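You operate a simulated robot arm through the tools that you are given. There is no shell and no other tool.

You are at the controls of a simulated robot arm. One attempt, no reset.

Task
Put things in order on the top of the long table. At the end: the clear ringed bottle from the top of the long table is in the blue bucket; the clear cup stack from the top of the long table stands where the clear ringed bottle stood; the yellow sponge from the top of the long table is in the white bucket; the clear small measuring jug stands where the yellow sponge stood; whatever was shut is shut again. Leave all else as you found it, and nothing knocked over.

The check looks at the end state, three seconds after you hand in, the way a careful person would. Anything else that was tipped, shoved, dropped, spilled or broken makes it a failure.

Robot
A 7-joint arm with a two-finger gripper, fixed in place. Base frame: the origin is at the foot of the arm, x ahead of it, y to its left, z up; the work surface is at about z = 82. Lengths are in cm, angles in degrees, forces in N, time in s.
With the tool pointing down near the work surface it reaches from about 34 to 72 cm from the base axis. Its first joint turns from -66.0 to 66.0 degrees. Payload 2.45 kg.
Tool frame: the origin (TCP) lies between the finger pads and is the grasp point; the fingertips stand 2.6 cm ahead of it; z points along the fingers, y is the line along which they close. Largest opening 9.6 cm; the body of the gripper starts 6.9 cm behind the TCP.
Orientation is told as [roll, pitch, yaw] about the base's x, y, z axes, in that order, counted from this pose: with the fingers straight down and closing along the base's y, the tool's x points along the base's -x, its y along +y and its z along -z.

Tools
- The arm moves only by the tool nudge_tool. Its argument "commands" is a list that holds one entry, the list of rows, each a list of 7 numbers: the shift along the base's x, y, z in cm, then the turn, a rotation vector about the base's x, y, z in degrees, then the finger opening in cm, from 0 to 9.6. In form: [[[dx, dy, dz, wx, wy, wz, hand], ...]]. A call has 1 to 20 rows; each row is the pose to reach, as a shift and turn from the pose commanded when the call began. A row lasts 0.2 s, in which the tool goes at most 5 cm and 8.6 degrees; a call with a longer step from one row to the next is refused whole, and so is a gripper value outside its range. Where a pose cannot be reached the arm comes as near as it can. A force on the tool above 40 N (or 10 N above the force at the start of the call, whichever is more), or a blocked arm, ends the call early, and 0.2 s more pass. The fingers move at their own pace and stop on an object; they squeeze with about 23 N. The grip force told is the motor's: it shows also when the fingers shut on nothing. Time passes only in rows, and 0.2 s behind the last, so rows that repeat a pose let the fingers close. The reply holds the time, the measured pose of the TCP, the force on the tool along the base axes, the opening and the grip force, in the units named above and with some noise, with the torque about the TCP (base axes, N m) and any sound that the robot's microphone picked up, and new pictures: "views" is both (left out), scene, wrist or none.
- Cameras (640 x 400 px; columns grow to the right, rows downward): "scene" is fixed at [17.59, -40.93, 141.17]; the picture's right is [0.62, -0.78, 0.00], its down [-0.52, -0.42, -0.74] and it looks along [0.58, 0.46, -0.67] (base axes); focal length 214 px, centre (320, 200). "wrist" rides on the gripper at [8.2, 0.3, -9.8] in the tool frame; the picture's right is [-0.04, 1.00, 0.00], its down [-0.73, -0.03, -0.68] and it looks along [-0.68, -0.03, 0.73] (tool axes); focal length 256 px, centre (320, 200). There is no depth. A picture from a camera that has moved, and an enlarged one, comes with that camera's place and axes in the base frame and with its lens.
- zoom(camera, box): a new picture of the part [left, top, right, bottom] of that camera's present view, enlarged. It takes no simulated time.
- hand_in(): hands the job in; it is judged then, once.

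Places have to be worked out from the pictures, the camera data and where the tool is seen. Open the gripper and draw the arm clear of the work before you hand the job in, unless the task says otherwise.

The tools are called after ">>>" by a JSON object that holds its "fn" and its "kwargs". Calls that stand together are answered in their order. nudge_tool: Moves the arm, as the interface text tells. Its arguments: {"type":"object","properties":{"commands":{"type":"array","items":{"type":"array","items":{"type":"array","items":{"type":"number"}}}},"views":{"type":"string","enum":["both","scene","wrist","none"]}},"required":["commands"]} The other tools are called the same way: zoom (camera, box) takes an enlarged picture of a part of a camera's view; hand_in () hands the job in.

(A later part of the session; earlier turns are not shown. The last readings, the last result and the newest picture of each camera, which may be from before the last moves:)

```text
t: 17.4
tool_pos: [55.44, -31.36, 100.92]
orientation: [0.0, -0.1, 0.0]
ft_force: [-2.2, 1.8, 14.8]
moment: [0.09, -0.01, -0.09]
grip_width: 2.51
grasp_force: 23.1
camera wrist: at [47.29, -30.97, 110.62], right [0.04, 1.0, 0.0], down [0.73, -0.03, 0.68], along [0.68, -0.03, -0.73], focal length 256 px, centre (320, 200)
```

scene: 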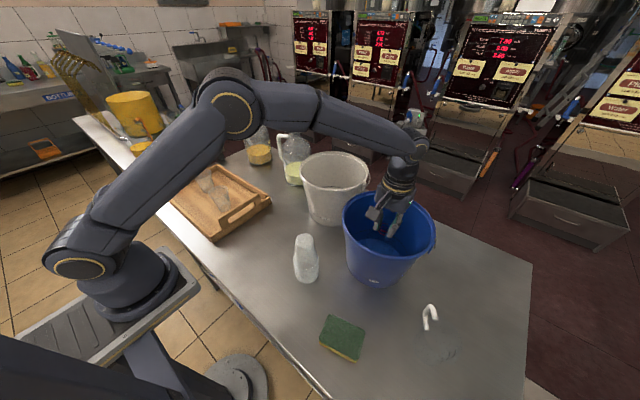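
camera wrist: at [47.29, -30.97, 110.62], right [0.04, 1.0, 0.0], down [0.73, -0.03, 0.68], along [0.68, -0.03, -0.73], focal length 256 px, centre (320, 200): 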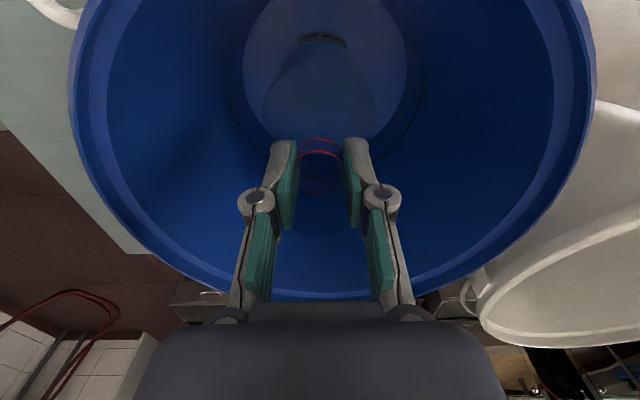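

The bottle is touching the floor, with a 15 N upward reaction. I'll ease up a hair, open the fingers, then rise straight out.

>>> {"fn": "nudge_tool", "kwargs": {"commands": [[[0, 0, 0.15, 0, 0, 0, 0], [0, 0, 0.15, 0, 0, 0, 1.5], [0, 0, 0.15, 0, 0, 0, 3], [0, 0, 0.15, 0, 0, 0, 5], [0, 0, 0.15, 0, 0, 0, 6.5], [0, 0, 0.15, 0, 0, 0, 6.5], [0, 0, 0.15, 0, 0, 0, 6.5]]], "views": "both"}}

>>> {"fn": "zoom", "kwargs": {"camera": "wrist", "box": [200, 0, 440, 220]}}

```text
t: 19.0
tool_pos: [55.37, -31.42, 100.88]
orientation: [0.0, 0.0, 0.1]
ft_force: [0.6, -0.3, 0.4]
moment: [-0.01, 0.02, 0.0]
grip_width: 6.48
grasp_force: 0.0
camera wrist: at [47.34, -31.01, 110.63], right [0.04, 1.0, 0.0], down [0.73, -0.03, 0.68], along [0.68, -0.03, -0.73], focal length 256 px, centre (320, 200)
```

scene: 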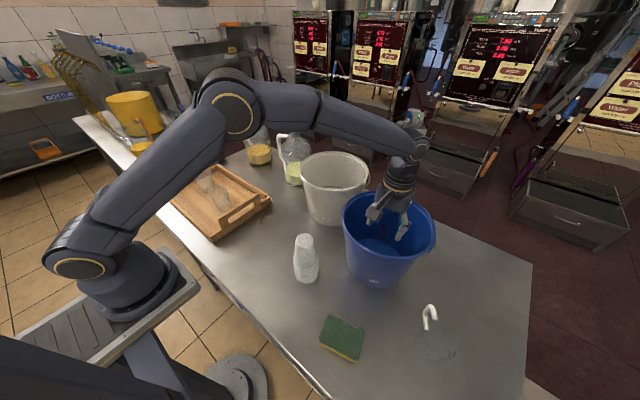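
wrist: 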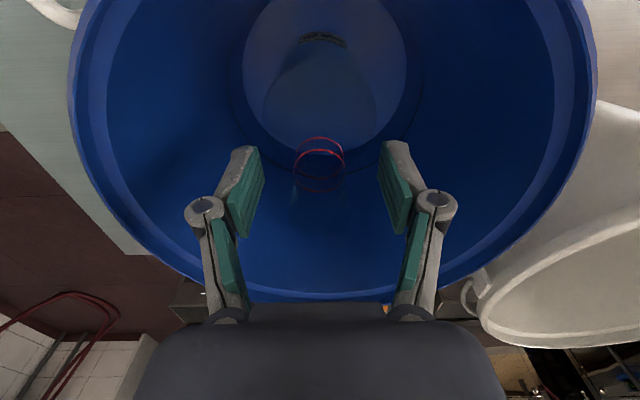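

```text
1.82 times, centred on (320, 110) of wrist
camera zoom: at [47.34, -31.01, 110.63], right [0.04, 1.0, 0.0], down [0.73, -0.03, 0.68], along [0.68, -0.03, -0.73], focal length 465 px, centre (320, 364)
```

zoom: 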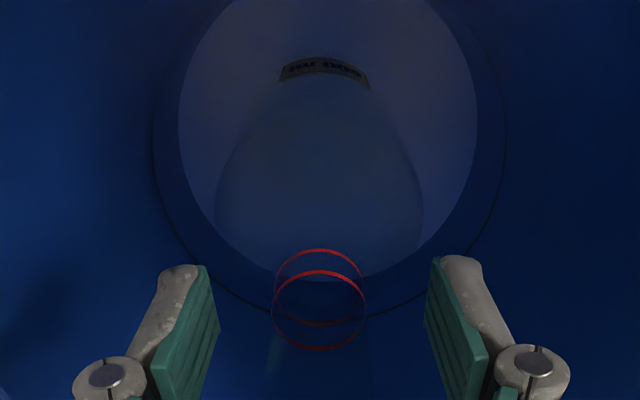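

The bottle stands freely inside the bucket. I'll rise straight up and go over toward the cup stack.

>>> {"fn": "nudge_tool", "kwargs": {"commands": [[[0, 0, 3, 0, 0, 0, 6.5], [0, 0, 7, 0, 0, 0, 6.5], [0, 0, 11, 0, 0, 0, 6.5], [0, 0, 15, 0, 0, 0, 6.5], [0, 0, 18, 0, 0, 0, 6.5], [-3.2, 2.3, 18, 0, 0, 0, 9.6], [-6.4, 4.6, 18, 0, 0, 0, 9.6], [-9.6, 6.9, 18, 0, 0, 0, 9.6], [-12.8, 9.2, 18, 0, 0, 0, 9.6], [-16, 11.5, 18, 0, 0, 0, 9.6], [-19.2, 13.9, 18, 0, 0, 0, 9.6], [-19.2, 13.9, 18, 0, 0, 0, 9.6]]], "views": "both"}}

>>> {"fn": "zoom", "kwargs": {"camera": "wrist", "box": [230, 0, 410, 160]}}

>>> {"fn": "zoom", "kwargs": {"camera": "scene", "box": [270, 130, 450, 300]}}

```text
t: 21.6
tool_pos: [36.29, -17.57, 118.84]
orientation: [-0.1, 0.0, 0.0]
ft_force: [0.2, -0.4, 0.2]
moment: [-0.01, 0.03, 0.0]
grip_width: 9.59
grasp_force: 0.0
camera wrist: at [28.19, -17.22, 128.54], right [0.04, 1.0, 0.0], down [0.73, -0.03, 0.68], along [0.68, -0.03, -0.73], focal length 256 px, centre (320, 200)
```

scene: 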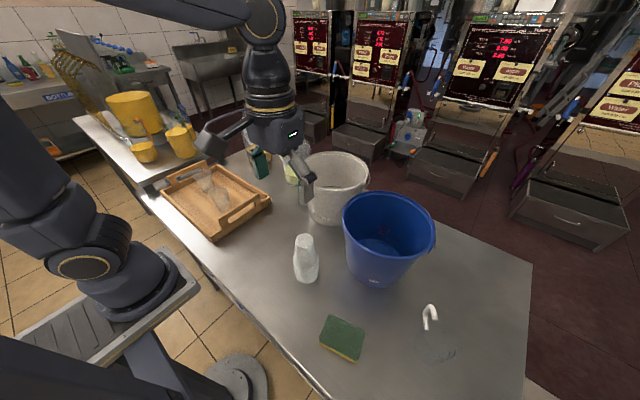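
wrist: 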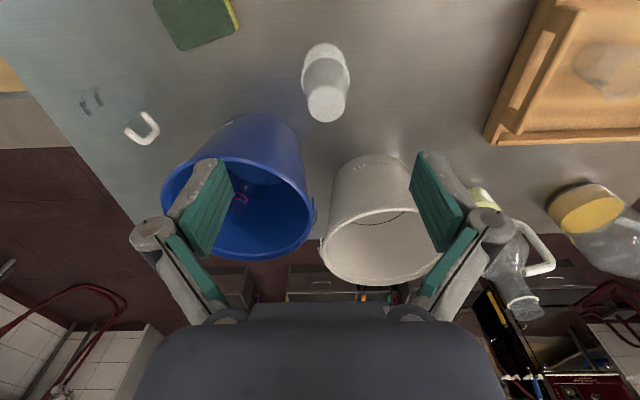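

```text
2.50 times, centred on (320, 80) of wrist
camera zoom: at [28.19, -17.22, 128.54], right [0.04, 1.0, 0.0], down [0.73, -0.03, 0.68], along [0.68, -0.03, -0.73], focal length 640 px, centre (320, 500)
```

zoom: 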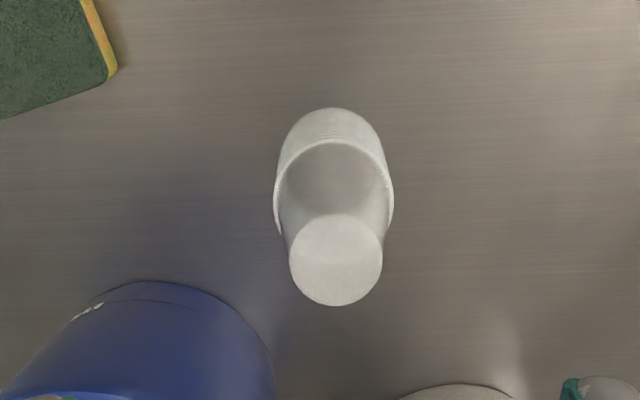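

```text
2.35 times, centred on (360, 215) of scene
camera zoom: at [17.59, -40.93, 141.17], right [0.62, -0.78, 0.0], down [-0.52, -0.42, -0.74], along [0.58, 0.46, -0.67], focal length 505 px, centre (226, 165)
```

zoom: 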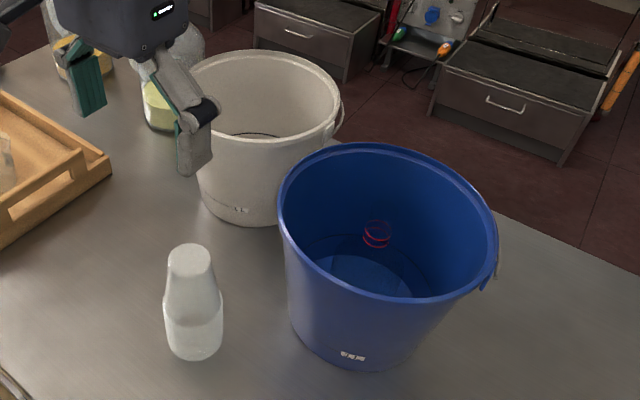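

The cup stack's axis comes out at about (40.75, -17.05), with the rims at the bottom (about 7 cm wide) and the top near z≈98. I'll hover above it at z≈105 to verify centring.

>>> {"fn": "nudge_tool", "kwargs": {"commands": [[[1.5, 0.2, -3, 0, 0, 0, 9.6], [3, 0.4, -7, 0, 0, 0, 9.6], [4.45, 0.5, -11, 0, 0, 0, 9.6], [4.45, 0.5, -14, 0, 0, 0, 9.6], [4.45, 0.5, -14, 0, 0, 0, 9.6]]], "views": "both"}}

>>> {"fn": "zoom", "kwargs": {"camera": "wrist", "box": [220, 20, 420, 220]}}

>>> {"fn": "zoom", "kwargs": {"camera": "scene", "box": [260, 190, 360, 300]}}

```text
t: 22.8
tool_pos: [40.71, -16.76, 104.79]
orientation: [0.1, 0.0, -0.1]
ft_force: [-0.5, -0.3, -0.4]
moment: [-0.02, 0.0, 0.0]
grip_width: 9.59
grasp_force: 0.0
camera wrist: at [32.64, -16.41, 114.53], right [0.04, 1.0, 0.0], down [0.73, -0.03, 0.68], along [0.68, -0.03, -0.73], focal length 256 px, centre (320, 200)
```

scene: 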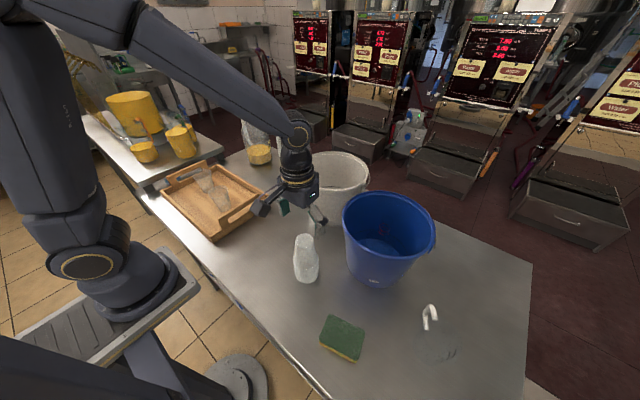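
wrist: 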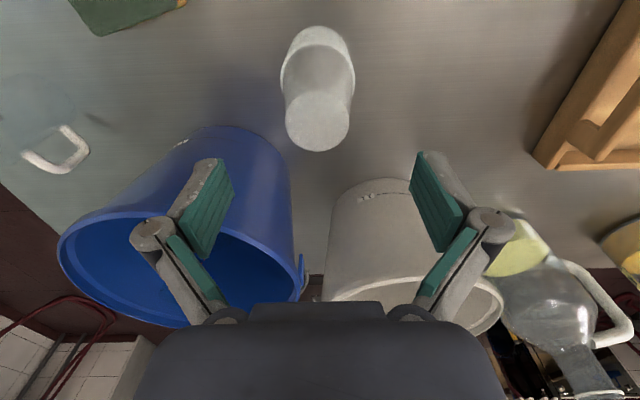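

```text
2.00 times, centred on (320, 120) of wrist
camera zoom: at [32.64, -16.41, 114.53], right [0.04, 1.0, 0.0], down [0.73, -0.03, 0.68], along [0.68, -0.03, -0.73], focal length 512 px, centre (320, 360)
```

zoom: 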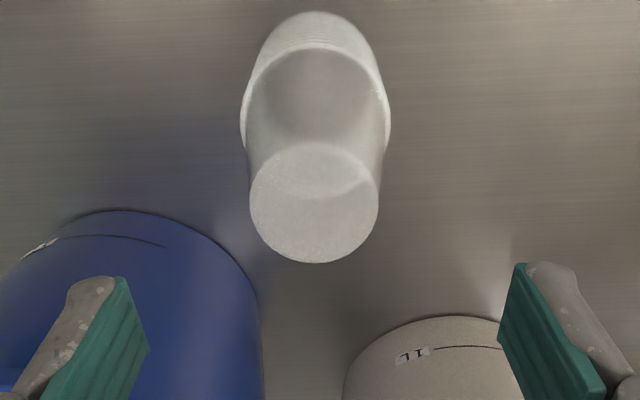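

```text
3.64 times, centred on (310, 245) of scene
camera zoom: at [17.6, -40.93, 141.17], right [0.62, -0.78, 0.0], down [-0.52, -0.42, -0.74], along [0.58, 0.46, -0.67], focal length 780 px, centre (356, 36)
```

zoom: 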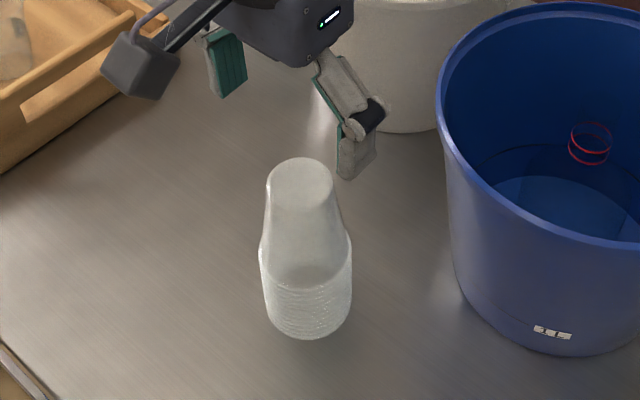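

The stack is centred at (40.65, -17.0), with its top at z≈98.1 and the upper rim at z≈89. I'll shift 0.2 cm in y and descend to z≈93, where the pads sit on the upper body.

>>> {"fn": "nudge_tool", "kwargs": {"commands": [[[0, -0.2, -3, 0, 0, 0, 9.6], [0, -0.2, -6.5, 0, 0, 0, 9.6], [0, -0.2, -9.5, 0, 0, 0, 9.6], [0, -0.2, -11.8, 0, 0, 0, 9.6], [0, -0.2, -11.8, 0, 0, 0, 9.6]]], "views": "both"}}

>>> {"fn": "zoom", "kwargs": {"camera": "wrist", "box": [180, 60, 460, 280]}}

>>> {"fn": "zoom", "kwargs": {"camera": "scene", "box": [260, 190, 360, 300]}}

```text
t: 24.0
tool_pos: [40.89, -17.07, 93.24]
orientation: [0.0, 0.0, 0.0]
ft_force: [0.0, 1.1, 0.2]
moment: [0.0, -0.01, -0.03]
grip_width: 9.58
grasp_force: 0.0
camera wrist: at [32.76, -16.58, 102.83], right [0.04, 1.0, 0.0], down [0.73, -0.03, 0.68], along [0.68, -0.03, -0.73], focal length 256 px, centre (320, 200)
```

scene: 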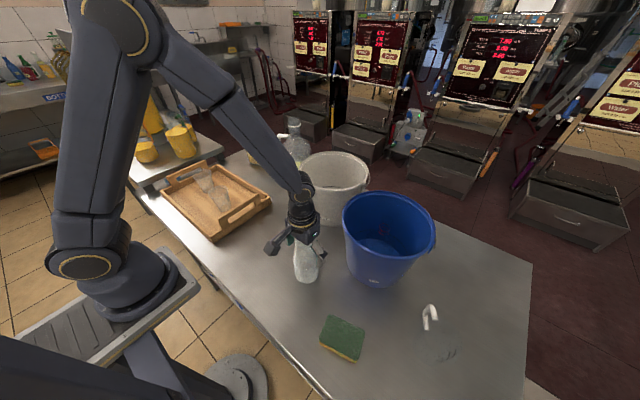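
wrist: 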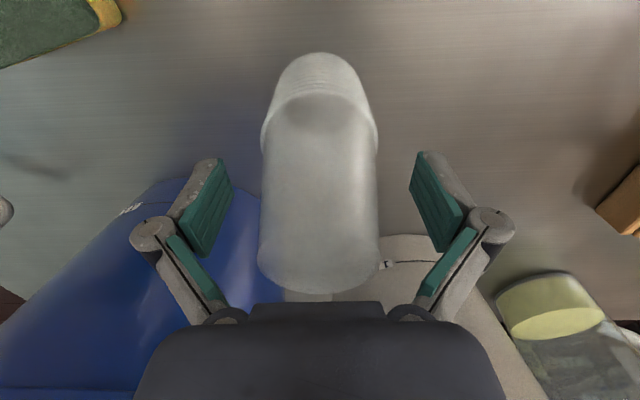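

```text
1.82 times, centred on (320, 170) of wrist
camera zoom: at [32.76, -16.58, 102.83], right [0.04, 1.0, 0.0], down [0.73, -0.03, 0.68], along [0.68, -0.03, -0.73], focal length 465 px, centre (320, 254)
```

zoom: 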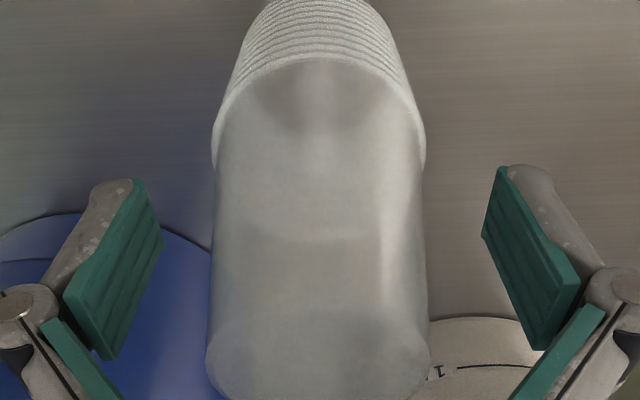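

```text
3.64 times, centred on (310, 245) of scene
camera zoom: at [17.59, -40.93, 141.17], right [0.62, -0.78, 0.0], down [-0.52, -0.42, -0.74], along [0.58, 0.46, -0.67], focal length 780 px, centre (356, 36)
```

zoom: 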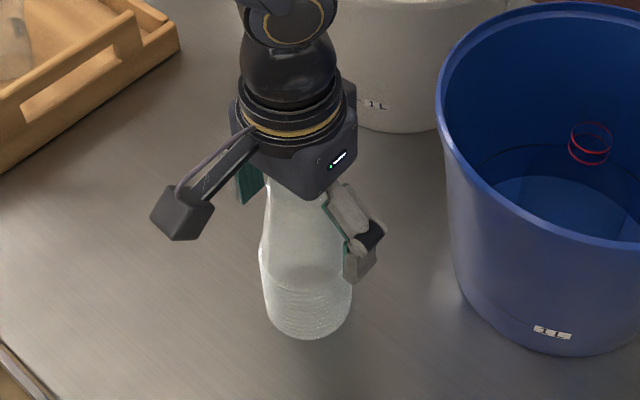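

The stack sits centred between the pads, so I'll close gently on it.

>>> {"fn": "nudge_tool", "kwargs": {"commands": [[[0, -0.1, 0, 0, 0, 0, 8], [0, -0.1, 0, 0, 0, 0, 7], [0, -0.1, 0, 0, 0, 0, 6.4], [0, -0.1, 0, 0, 0, 0, 5.5], [0, -0.1, 0, 0, 0, 0, 4.5], [0, -0.1, 0, 0, 0, 0, 4], [0, -0.1, 0, 0, 0, 0, 3], [0, -0.1, 0, 0, 0, 0, 3]]], "views": "both"}}

```text
t: 25.8
tool_pos: [40.88, -17.03, 93.06]
orientation: [0.0, 0.0, 0.0]
ft_force: [-0.7, 1.4, 5.0]
moment: [0.1, 0.05, 0.03]
grip_width: 6.24
grasp_force: 23.6
camera wrist: at [32.74, -16.68, 102.83], right [0.04, 1.0, 0.0], down [0.73, -0.03, 0.68], along [0.68, -0.03, -0.73], focal length 256 px, centre (320, 200)
```

scene: 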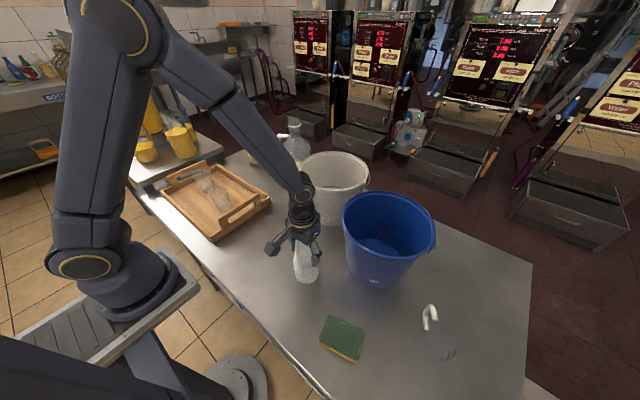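
wrist: 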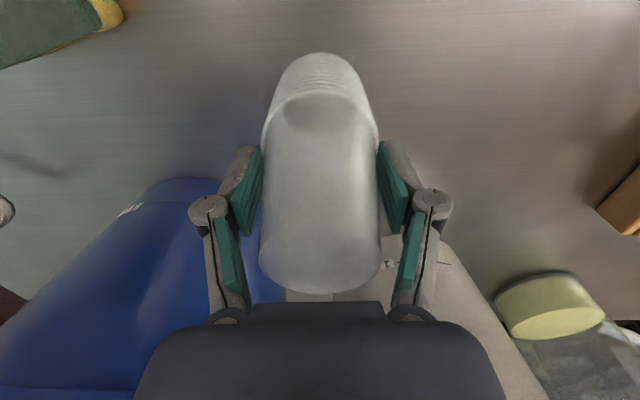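

It's gripped at 6.24 cm. I'll lift slowly by 2 cm to check that the whole stack comes up.

>>> {"fn": "nudge_tool", "kwargs": {"commands": [[[0, 0, 0.5, 0, 0, 0, 3], [0, 0, 1, 0, 0, 0, 3], [0, 0, 1.5, 0, 0, 0, 3], [0, 0, 2, 0, 0, 0, 3], [0, 0, 2, 0, 0, 0, 3]]], "views": "both"}}

>>> {"fn": "zoom", "kwargs": {"camera": "scene", "box": [260, 190, 360, 300]}}

>>> {"fn": "zoom", "kwargs": {"camera": "wrist", "box": [180, 20, 460, 240]}}

```text
t: 27.0
tool_pos: [40.79, -17.28, 95.15]
orientation: [-0.1, 0.0, 0.0]
ft_force: [0.9, -0.1, -1.4]
moment: [-0.02, 0.0, 0.02]
grip_width: 6.23
grasp_force: 23.0
camera wrist: at [32.68, -16.92, 104.87], right [0.04, 1.0, 0.0], down [0.73, -0.03, 0.68], along [0.68, -0.03, -0.73], focal length 256 px, centre (320, 200)
```

scene: 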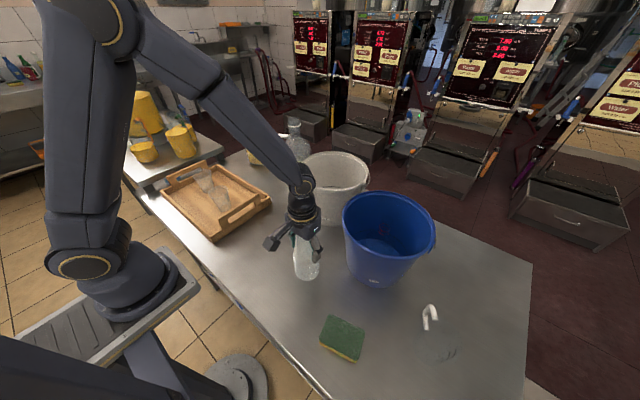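
wrist: 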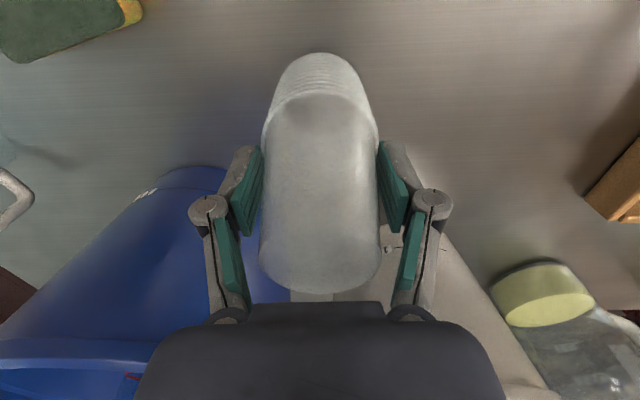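

```text
3.64 times, centred on (310, 245) of scene
camera zoom: at [17.6, -40.93, 141.17], right [0.62, -0.78, 0.0], down [-0.52, -0.42, -0.74], along [0.58, 0.46, -0.67], focal length 780 px, centre (356, 36)
```

zoom: 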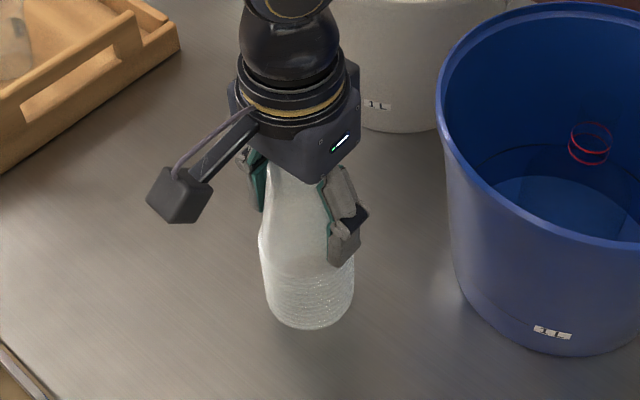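

```text
1.82 times, centred on (320, 130) of wrist
camera zoom: at [32.68, -16.92, 104.87], right [0.04, 1.0, 0.0], down [0.73, -0.03, 0.68], along [0.68, -0.03, -0.73], focal length 465 px, centre (320, 327)
```

zoom: 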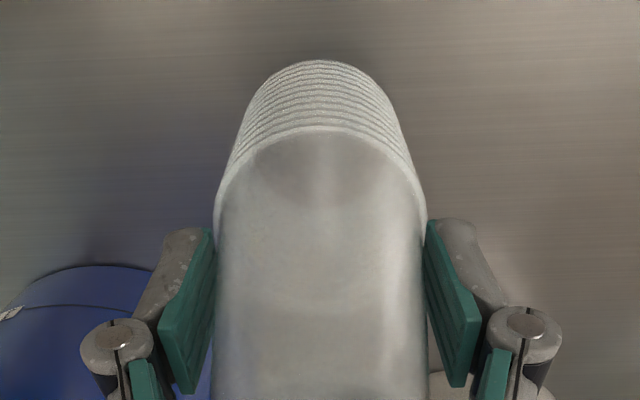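

The whole stack lifted as one piece. I'll raise it and carry it over the bottle's former spot (38.9, 7.05).

>>> {"fn": "nudge_tool", "kwargs": {"commands": [[[0, 0, 3, 0, 0, 0, 3], [0, 0, 6, 0, 0, 0, 3], [0, 0, 10, 0, 0, 0, 3], [-0.3, 4, 10, 0, 0, 0, 3], [-0.6, 8, 10, 0, 0, 0, 3], [-0.9, 12, 10, 0, 0, 0, 3], [-1.2, 16, 10, 0, 0, 0, 3], [-1.5, 20, 10, 0, 0, 0, 3], [-1.8, 22.5, 10, 0, 0, 0, 3], [-1.8, 24.25, 10, 0, 0, 0, 3], [-1.8, 24.25, 10, 0, 0, 0, 3]]], "views": "both"}}

>>> {"fn": "zoom", "kwargs": {"camera": "scene", "box": [195, 140, 295, 250]}}

>>> {"fn": "zoom", "kwargs": {"camera": "wrist", "box": [180, 20, 460, 240]}}

```text
t: 29.4
tool_pos: [38.88, 6.99, 105.2]
orientation: [-0.1, 0.0, 0.0]
ft_force: [-0.7, 1.1, -1.1]
moment: [0.05, -0.01, 0.0]
grip_width: 6.24
grasp_force: 22.8
camera wrist: at [30.78, 7.36, 114.94], right [0.04, 1.0, 0.0], down [0.73, -0.03, 0.68], along [0.68, -0.03, -0.73], focal length 256 px, centre (320, 200)
```

scene: 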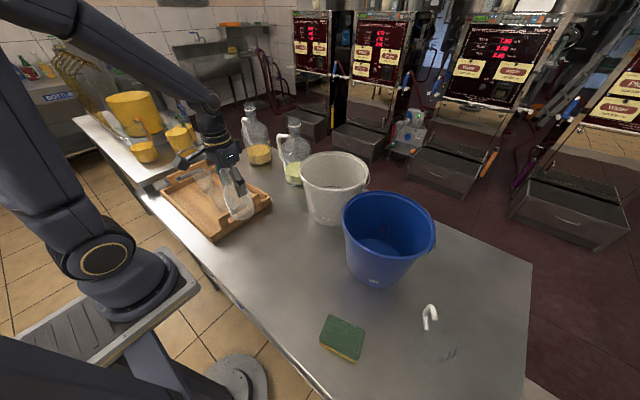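
wrist: 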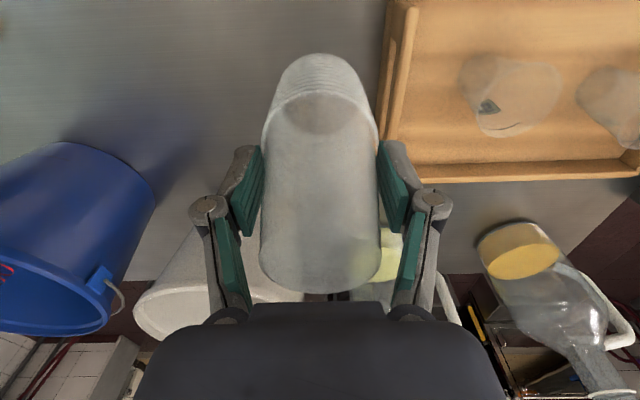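

```text
3.64 times, centred on (245, 195) of scene
camera zoom: at [17.6, -40.93, 141.17], right [0.62, -0.78, 0.0], down [-0.52, -0.42, -0.74], along [0.58, 0.46, -0.67], focal length 780 px, centre (593, 218)
```

zoom: 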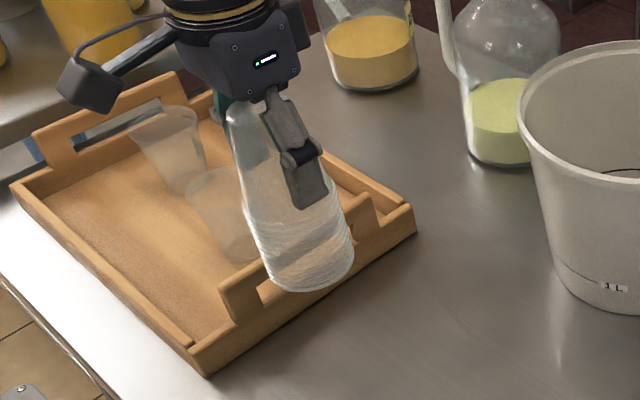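

```text
1.82 times, centred on (320, 130) of wrist
camera zoom: at [30.78, 7.36, 114.94], right [0.04, 1.0, 0.0], down [0.73, -0.03, 0.68], along [0.68, -0.03, -0.73], focal length 465 px, centre (320, 327)
```

zoom: 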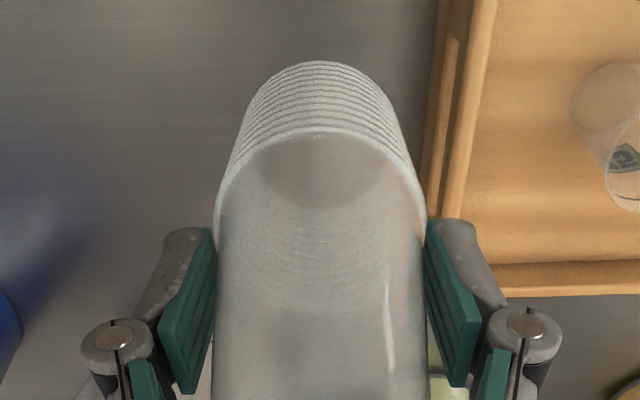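

The tray handle is clear at y≥13.5. I'll lower to just above the table.

>>> {"fn": "nudge_tool", "kwargs": {"commands": [[[0.05, 0.05, -3, 0, 0, 0, 3], [0.05, 0.05, -6, 0, 0, 0, 3], [0.05, 0.05, -9, 0, 0, 0, 3], [0.05, 0.05, -10.5, 0, 0, 0, 3], [0.05, 0.05, -11.4, 0, 0, 0, 3], [0.05, 0.05, -11.4, 0, 0, 0, 3]]], "views": "both"}}

>>> {"fn": "zoom", "kwargs": {"camera": "scene", "box": [195, 150, 295, 260]}}

```text
t: 30.8
tool_pos: [39.06, 6.89, 93.59]
orientation: [-0.1, 0.0, 0.0]
ft_force: [-0.2, -0.2, -1.5]
moment: [0.02, 0.0, -0.02]
grip_width: 6.23
grasp_force: 22.7
camera wrist: at [30.93, 7.3, 103.36], right [0.04, 1.0, 0.0], down [0.73, -0.03, 0.68], along [0.68, -0.03, -0.73], focal length 256 px, centre (320, 200)
```

scene: 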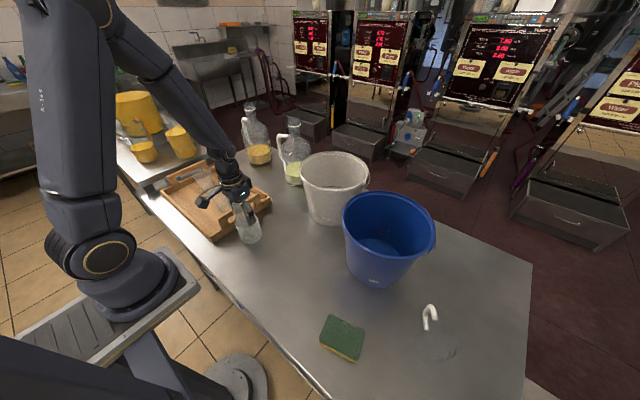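
wrist: 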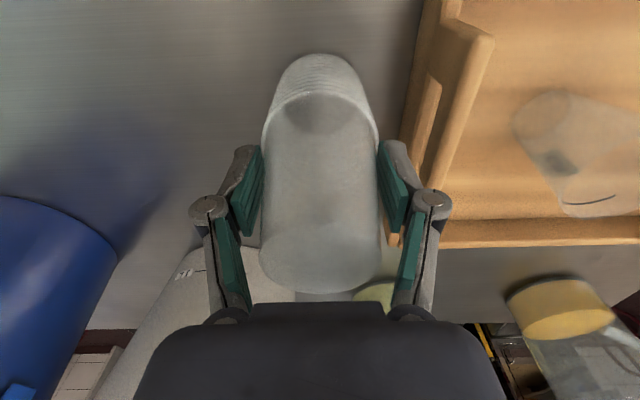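

```text
3.64 times, centred on (245, 205) of scene
camera zoom: at [17.6, -40.93, 141.17], right [0.62, -0.78, 0.0], down [-0.52, -0.42, -0.74], along [0.58, 0.46, -0.67], focal length 780 px, centre (593, 182)
```

zoom: 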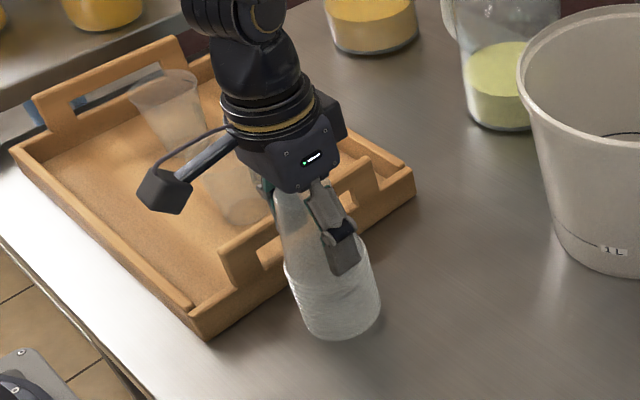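

The stack hovers about 0.4 cm above the table at the bottle's place. I'll ease it down to contact.

>>> {"fn": "nudge_tool", "kwargs": {"commands": [[[0, 0.15, -0.2, 0, 0, 0, 3], [0, 0.15, -0.4, 0, 0, 0, 3], [0, 0.15, -0.55, 0, 0, 0, 3], [0, 0.15, -0.55, 0, 0, 0, 3]]], "views": "none"}}

```text
t: 31.8
tool_pos: [38.99, 7.1, 93.29]
orientation: [-0.1, 0.0, 0.1]
ft_force: [0.1, -0.5, -1.0]
moment: [0.0, -0.01, 0.02]
grip_width: 6.23
grasp_force: 22.4
```

Not in contact yet, so I'll go down slightly further.

>>> {"fn": "nudge_tool", "kwargs": {"commands": [[[0, 0, -0.15, 0, 0, 0, 3], [0, 0, -0.3, 0, 0, 0, 3], [0, 0, -0.3, 0, 0, 0, 3]]], "views": "none"}}

```text
t: 32.6
tool_pos: [39.06, 7.21, 92.94]
orientation: [0.0, -0.1, -0.1]
ft_force: [-1.3, -3.5, 22.1]
moment: [-0.15, -0.09, 0.02]
grip_width: 6.28
grasp_force: 22.6
```

There is firm contact at 22 N. I'll back off 0.15 cm and open to 8 cm, keeping clear of the tray handle.

>>> {"fn": "nudge_tool", "kwargs": {"commands": [[[0, 0, 0.15, 0, 0, 0, 3], [0, 0, 0.2, 0, 0, 0, 6.2], [0, 0, 0.2, 0, 0, 0, 6.8], [0, 0, 0.2, 0, 0, 0, 7.4], [0, 0, 0.2, 0, 0, 0, 8], [0, 0, 0.2, 0, 0, 0, 8], [0, 0, 0.2, 0, 0, 0, 8]]], "views": "both"}}

>>> {"fn": "zoom", "kwargs": {"camera": "wrist", "box": [180, 20, 460, 240]}}

>>> {"fn": "zoom", "kwargs": {"camera": "scene", "box": [195, 150, 295, 260]}}

```text
t: 34.2
tool_pos: [39.02, 7.18, 93.08]
orientation: [0.0, 0.0, 0.0]
ft_force: [-0.5, 0.1, -1.1]
moment: [0.0, -0.04, 0.0]
grip_width: 8.0
grasp_force: 0.0
camera wrist: at [30.89, 7.58, 102.79], right [0.04, 1.0, 0.0], down [0.73, -0.03, 0.68], along [0.68, -0.03, -0.73], focal length 256 px, centre (320, 200)
```

scene: 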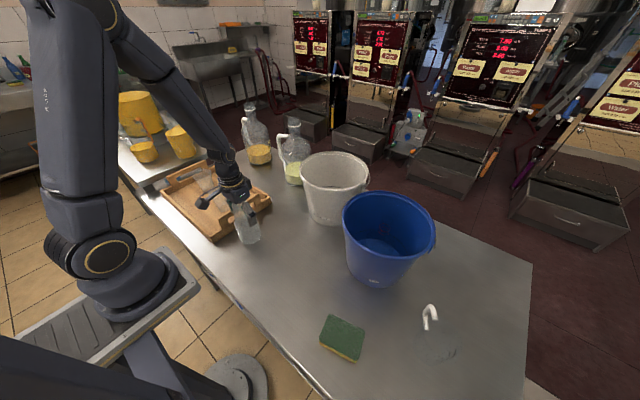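
wrist: 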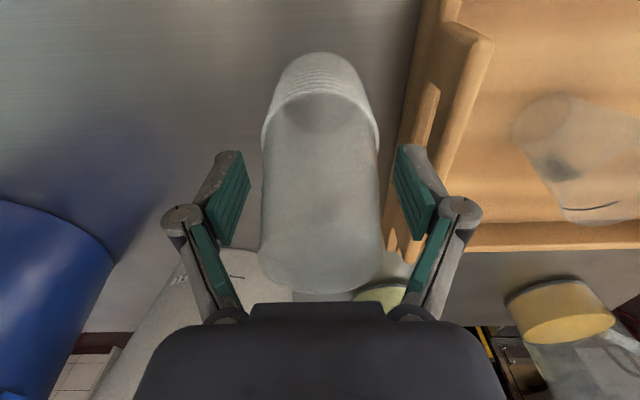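

```text
1.82 times, centred on (320, 130) of wrist
camera zoom: at [30.89, 7.58, 102.79], right [0.04, 1.0, 0.0], down [0.73, -0.03, 0.68], along [0.68, -0.03, -0.73], focal length 465 px, centre (320, 327)
```

zoom: 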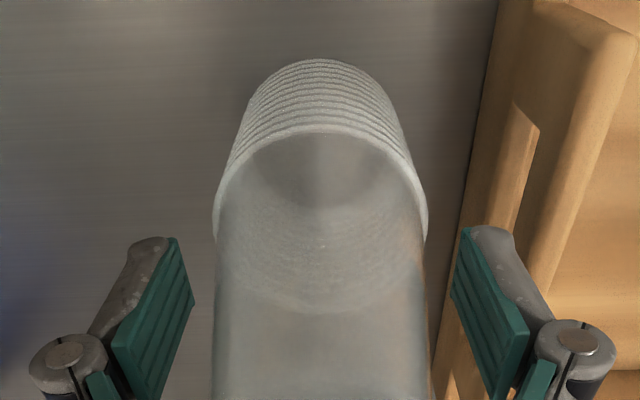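

```text
3.64 times, centred on (245, 205) of scene
camera zoom: at [17.59, -40.93, 141.17], right [0.62, -0.78, 0.0], down [-0.52, -0.42, -0.74], along [0.58, 0.46, -0.67], focal length 780 px, centre (593, 182)
```

zoom: 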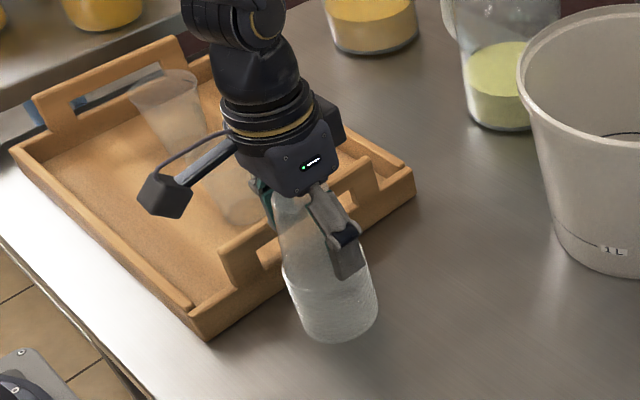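

The stack stands on its own at the bottle's old place. I'll rise straight up and travel to the sponge for a close look.

>>> {"fn": "nudge_tool", "kwargs": {"commands": [[[0, 0, 3, 0, 0, 0, 8], [0, 0, 7, 0, 0, 0, 8], [0, 0, 11, 0, 0, 0, 8], [0, 0, 14, 0, 0, 0, 8], [-0.8, -4, 14, 0, 0, 0, 9.6], [-1.6, -8.5, 14, 0, 0, 0, 9.6], [-2.4, -13, 14, 0, 0, 0, 9.6], [-3.2, -17.5, 14, 0, 0, 0, 9.6], [-4, -22, 14, 0, 0, 0, 9.6], [-4.8, -26.5, 14, 0, 0, 0, 9.6], [-5.6, -31, 14, 0, 0, 0, 9.6], [-6.4, -35.5, 14, 0, 0, 0, 9.6], [-7.2, -39.5, 14, 0, 0, 0, 9.6], [-8, -42, 14, 0, 0, 0, 9.6], [-8, -42, 14, 0, 0, 0, 9.6]]], "views": "both"}}

>>> {"fn": "zoom", "kwargs": {"camera": "wrist", "box": [220, 0, 420, 160]}}

>>> {"fn": "zoom", "kwargs": {"camera": "scene", "box": [200, 170, 300, 260]}}

>>> {"fn": "zoom", "kwargs": {"camera": "scene", "box": [300, 300, 400, 380]}}

```text
t: 37.4
tool_pos: [31.11, -34.88, 107.16]
orientation: [0.0, -0.1, 0.0]
ft_force: [0.2, 1.1, 0.3]
moment: [-0.01, -0.01, -0.01]
grip_width: 9.62
grasp_force: 0.0
camera wrist: at [22.97, -34.49, 116.88], right [0.04, 1.0, 0.0], down [0.73, -0.03, 0.68], along [0.68, -0.03, -0.73], focal length 256 px, centre (320, 200)
```

scene: 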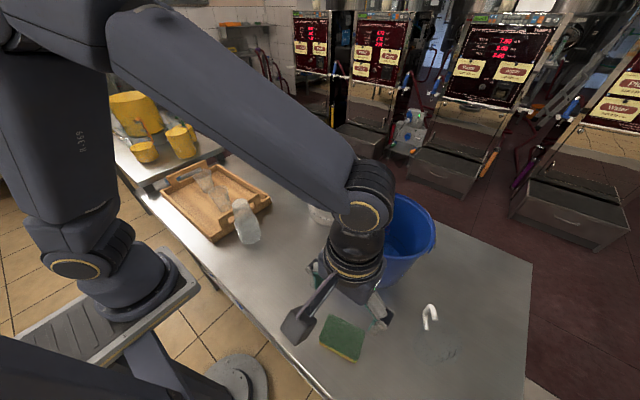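
wrist: 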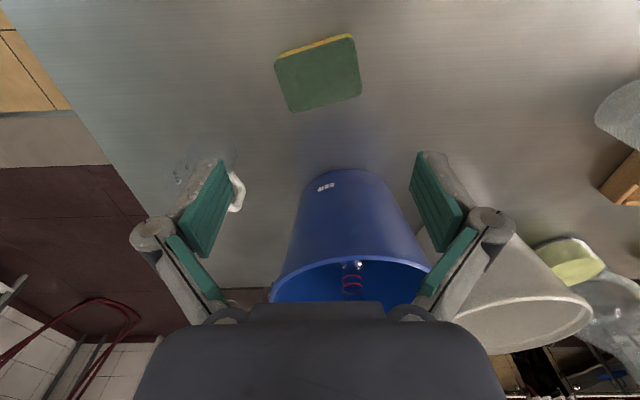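

```text
2.50 times, centred on (320, 80) of wrist
camera zoom: at [22.97, -34.49, 116.88], right [0.04, 1.0, 0.0], down [0.73, -0.03, 0.68], along [0.68, -0.03, -0.73], focal length 640 px, centre (320, 500)
```

zoom: 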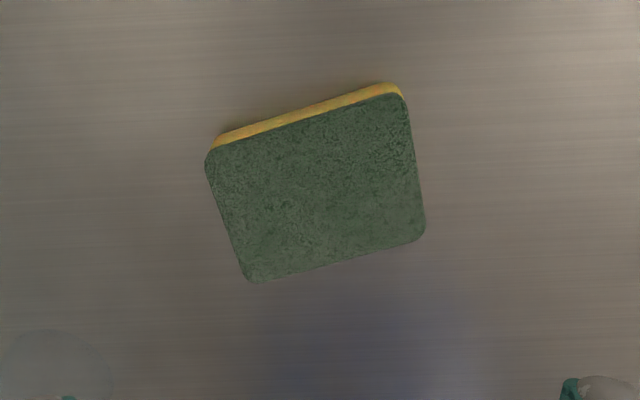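

```text
4.44 times, centred on (250, 215) of scene
camera zoom: at [17.59, -40.93, 141.17], right [0.62, -0.78, 0.0], down [-0.52, -0.42, -0.74], along [0.58, 0.46, -0.67], focal length 953 px, centre (631, 133)
```

zoom: 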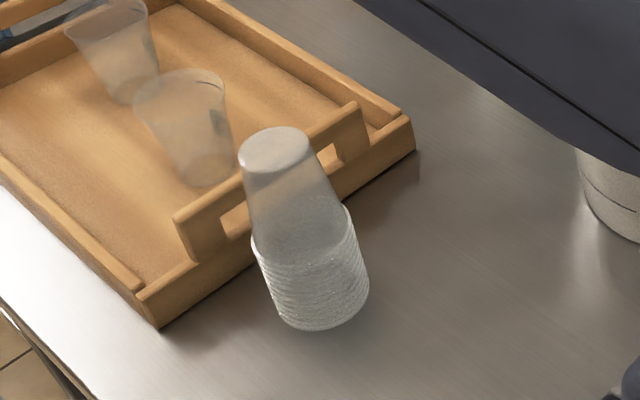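

```text
5.00 times, centred on (350, 340) of scene
camera zoom: at [17.59, -40.93, 141.17], right [0.62, -0.78, 0.0], down [-0.52, -0.42, -0.74], along [0.58, 0.46, -0.67], focal length 1072 px, centre (170, -500)
```

zoom: 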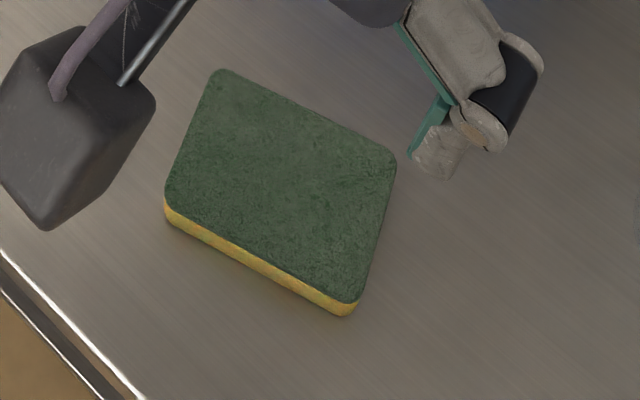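

The sponge centre is at about (33.1, -34.95) and its top at z≈85. Its long axis is about 12° off y and it measures 9.1 × 6.3 cm. I'll move over it and yaw about -78° so the fingers close across the short side.

>>> {"fn": "nudge_tool", "kwargs": {"commands": [[[0.3, 0, -0.8, 0, 0, -7.8, 9.6], [0.6, 0, -1.6, 0, 0, -15.6, 9.6], [0.9, 0, -2.4, 0, 0, -23.4, 9.6], [1.2, 0, -3.2, 0, 0, -31.2, 9.6], [1.5, -0.1, -4, 0, 0, -39, 9.6], [1.7, -0.1, -4.8, 0, 0, -46.8, 9.6], [1.9, -0.1, -5.6, 0, 0, -54.6, 9.6], [2.1, -0.1, -6.4, 0, 0, -62.4, 9.6], [2.1, -0.1, -7, 0, 0, -70.2, 9.6], [2.1, -0.1, -7, 0, 0, -77.8, 9.6], [2.1, -0.1, -7, 0, 0, -77.8, 9.6]]], "views": "both"}}

>>> {"fn": "zoom", "kwargs": {"camera": "wrist", "box": [180, 0, 460, 240]}}

```text
t: 39.8
tool_pos: [33.22, -34.9, 100.06]
orientation: [0.0, 0.0, -77.9]
ft_force: [0.5, -0.7, -0.1]
moment: [0.01, 0.02, 0.01]
grip_width: 9.58
grasp_force: 0.0
camera wrist: at [31.77, -26.87, 109.77], right [0.99, 0.17, 0.0], down [0.12, -0.72, 0.68], along [0.12, -0.67, -0.73], focal length 256 px, centre (320, 200)
```

scene: 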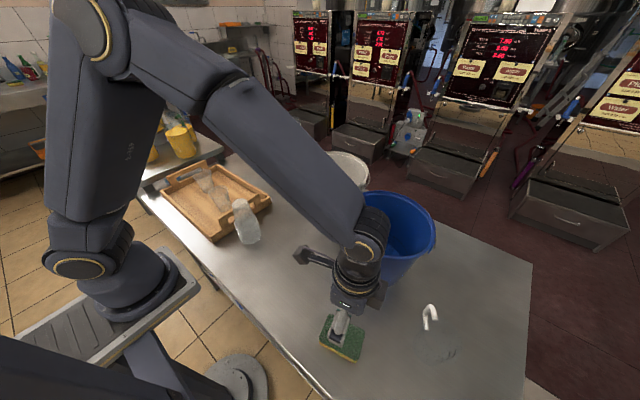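
wrist: 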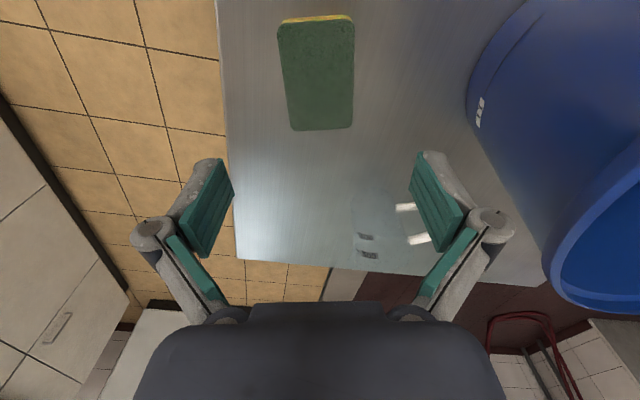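

```text
1.67 times, centred on (320, 120) of wrist
camera zoom: at [31.77, -26.87, 109.77], right [0.99, 0.17, 0.0], down [0.12, -0.72, 0.68], along [0.12, -0.67, -0.73], focal length 427 px, centre (320, 333)
```

zoom: 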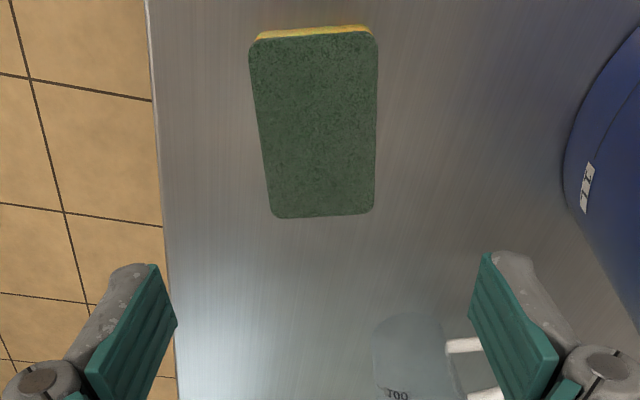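

The sponge is confirmed centred at (33.3, -35.0) and aligned with the fingers. I'll descend around it.

>>> {"fn": "nudge_tool", "kwargs": {"commands": [[[0.05, -0.05, -4, 0, 0, 0, 9.6], [0.05, -0.05, -8, 0, 0, 0, 9.6], [0.05, -0.05, -11.5, 0, 0, 0, 9.6], [0.05, -0.05, -13.5, 0, 0, 0, 9.6], [0.05, -0.05, -14.5, 0, 0, 0, 9.6], [0.05, -0.05, -14.5, 0, 0, 0, 9.6]]], "views": "both"}}

>>> {"fn": "zoom", "kwargs": {"camera": "scene", "box": [290, 280, 400, 380]}}

```text
t: 41.2
tool_pos: [32.92, -34.74, 85.59]
orientation: [0.0, -0.1, -77.8]
ft_force: [0.0, 0.1, 0.4]
moment: [0.01, -0.02, 0.02]
grip_width: 9.61
grasp_force: 0.1
camera wrist: at [31.63, -26.72, 95.32], right [0.99, 0.17, 0.0], down [0.13, -0.72, 0.68], along [0.12, -0.67, -0.73], focal length 256 px, centre (320, 200)
```

scene: 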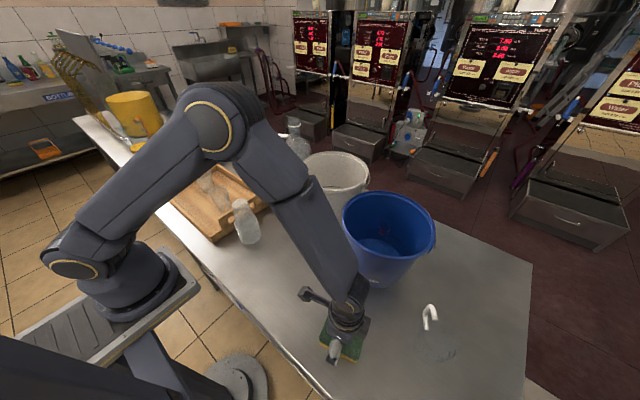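
wrist: 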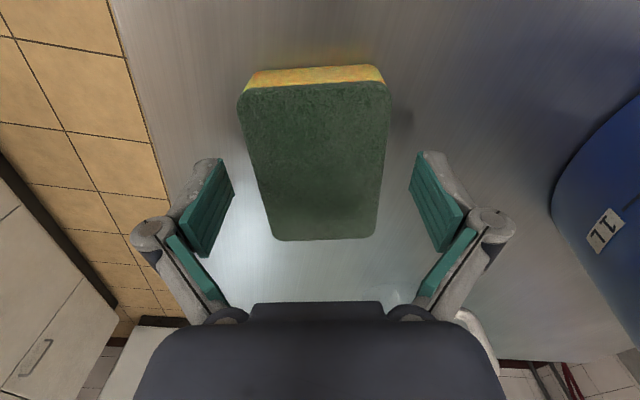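

```text
4.00 times, centred on (345, 330) of scene
camera zoom: at [17.59, -40.93, 141.17], right [0.62, -0.78, 0.0], down [-0.52, -0.42, -0.74], along [0.58, 0.46, -0.67], focal length 858 px, centre (220, -320)
```

zoom: 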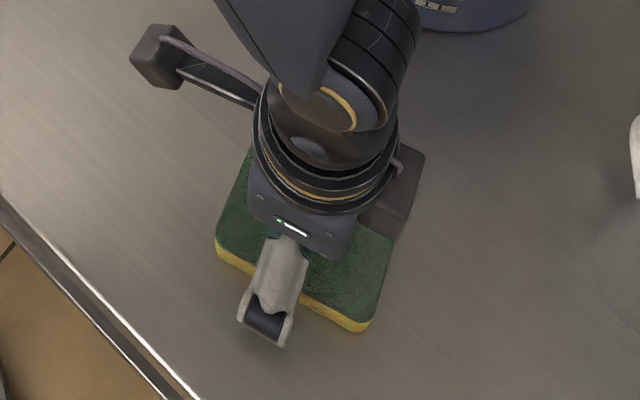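

The sponge is centred between the fingers, so I'll close on it.

>>> {"fn": "nudge_tool", "kwargs": {"commands": [[[0, 0, -0.2, 0, 0, 0, 8], [0, 0, -0.2, 0, 0, 0, 7], [0, 0, -0.2, 0, 0, 0, 6], [0, 0, -0.2, 0, 0, 0, 5], [0, 0, -0.2, 0, 0, 0, 4], [0, 0, -0.2, 0, 0, 0, 3], [0, 0, -0.2, 0, 0, 0, 3]]], "views": "wrist"}}

```text
t: 42.8
tool_pos: [32.96, -34.98, 85.48]
orientation: [-0.1, -0.1, -77.8]
ft_force: [0.3, -0.6, 7.7]
moment: [0.01, 0.07, 0.02]
grip_width: 6.31
grasp_force: 23.1
camera wrist: at [31.7, -26.75, 95.17], right [0.99, 0.17, 0.0], down [0.13, -0.72, 0.68], along [0.12, -0.67, -0.73], focal length 256 px, centre (320, 200)
```

wrist: 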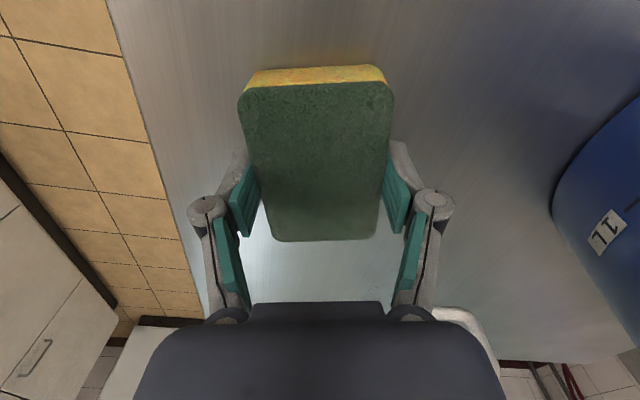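

It's held at 6.3 cm. I'll lift straight up to z≈112 and check that the sponge is secure.

>>> {"fn": "nudge_tool", "kwargs": {"commands": [[[0, 0, 1.5, 0, 0, 0, 3], [0, 0, 4, 0, 0, 0, 3], [0, 0, 8, 0, 0, 0, 3], [0, 0, 12, 0, 0, 0, 3], [0, 0, 16, 0, 0, 0, 3], [0, 0, 20, 0, 0, 0, 3], [0, 0, 24, 0, 0, 0, 3], [0, 0, 27, 0, 0, 0, 3], [0, 0, 27, 0, 0, 0, 3]]], "views": "both"}}

```text
t: 44.8
tool_pos: [33.6, -34.59, 112.42]
orientation: [0.0, 0.0, -77.7]
ft_force: [-0.4, 0.2, -0.1]
moment: [0.0, -0.02, 0.02]
grip_width: 6.34
grasp_force: 23.1
camera wrist: at [32.29, -26.52, 122.08], right [0.99, 0.17, 0.0], down [0.13, -0.72, 0.68], along [0.12, -0.67, -0.73], focal length 256 px, centre (320, 200)
```

scene: 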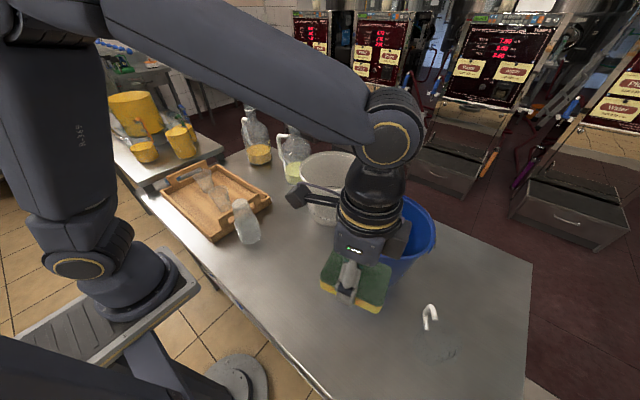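
wrist: 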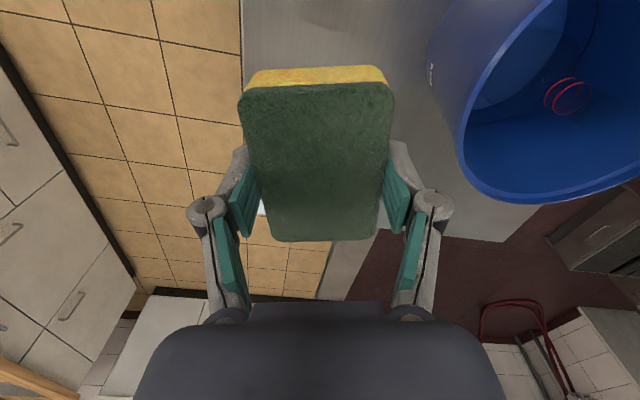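

The sponge is secure. I'll route it around the blue bucket at z≈112 to just over the near part of the white bucket.

>>> {"fn": "nudge_tool", "kwargs": {"commands": [[[1.7, 4.1, 0, 0, 0, 0, 3], [3.4, 8.2, 0, 0, 0, 0, 3], [5.1, 12.3, 0, 0, 0, 0, 3], [6.8, 16.5, 0, 0, 0, 0, 3], [8.6, 20.7, 0, 0, 0, 0, 3], [12.5, 22, 0, 0, 0, 0, 3], [16.5, 23.4, 0, 0, 0, 0, 3], [20.5, 24.8, 0, 0, 0, 0, 3], [24.5, 26.2, 0, 0, 0, 0, 3], [28, 27.5, 0, 0, 0, 0, 3], [31.2, 28.6, 0, 0, 0, 0, 3], [31.2, 28.6, 0, 0, 0, 0, 3]]], "views": "both"}}

>>> {"fn": "zoom", "kwargs": {"camera": "scene", "box": [250, 60, 430, 240]}}

```text
t: 47.4
tool_pos: [64.44, -6.27, 112.45]
orientation: [-0.1, -0.1, -77.7]
ft_force: [-0.4, -0.6, 0.7]
moment: [0.0, 0.01, 0.05]
grip_width: 6.33
grasp_force: 22.7
camera wrist: at [63.08, 1.74, 122.14], right [0.99, 0.17, 0.0], down [0.13, -0.72, 0.68], along [0.12, -0.67, -0.73], focal length 256 px, centre (320, 200)
```

scene: 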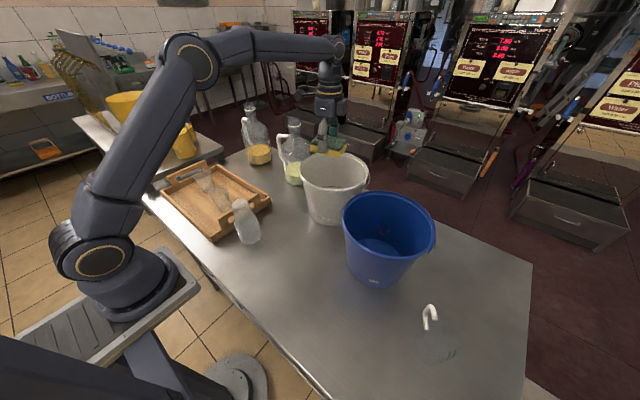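
wrist: 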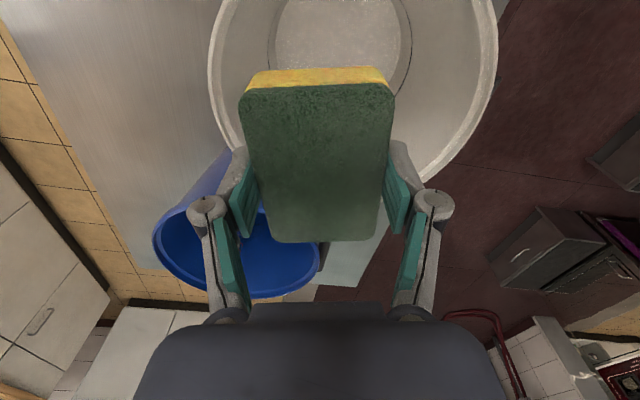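

```text
2.22 times, centred on (340, 150) of scene
camera zoom: at [17.6, -40.93, 141.17], right [0.62, -0.78, 0.0], down [-0.52, -0.42, -0.74], along [0.58, 0.46, -0.67], focal length 477 px, centre (276, 311)
```

zoom: 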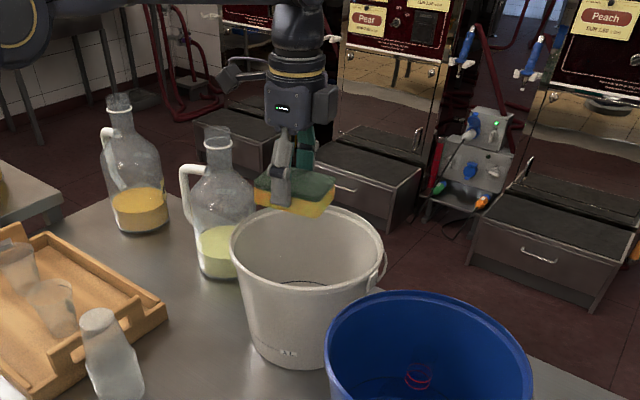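

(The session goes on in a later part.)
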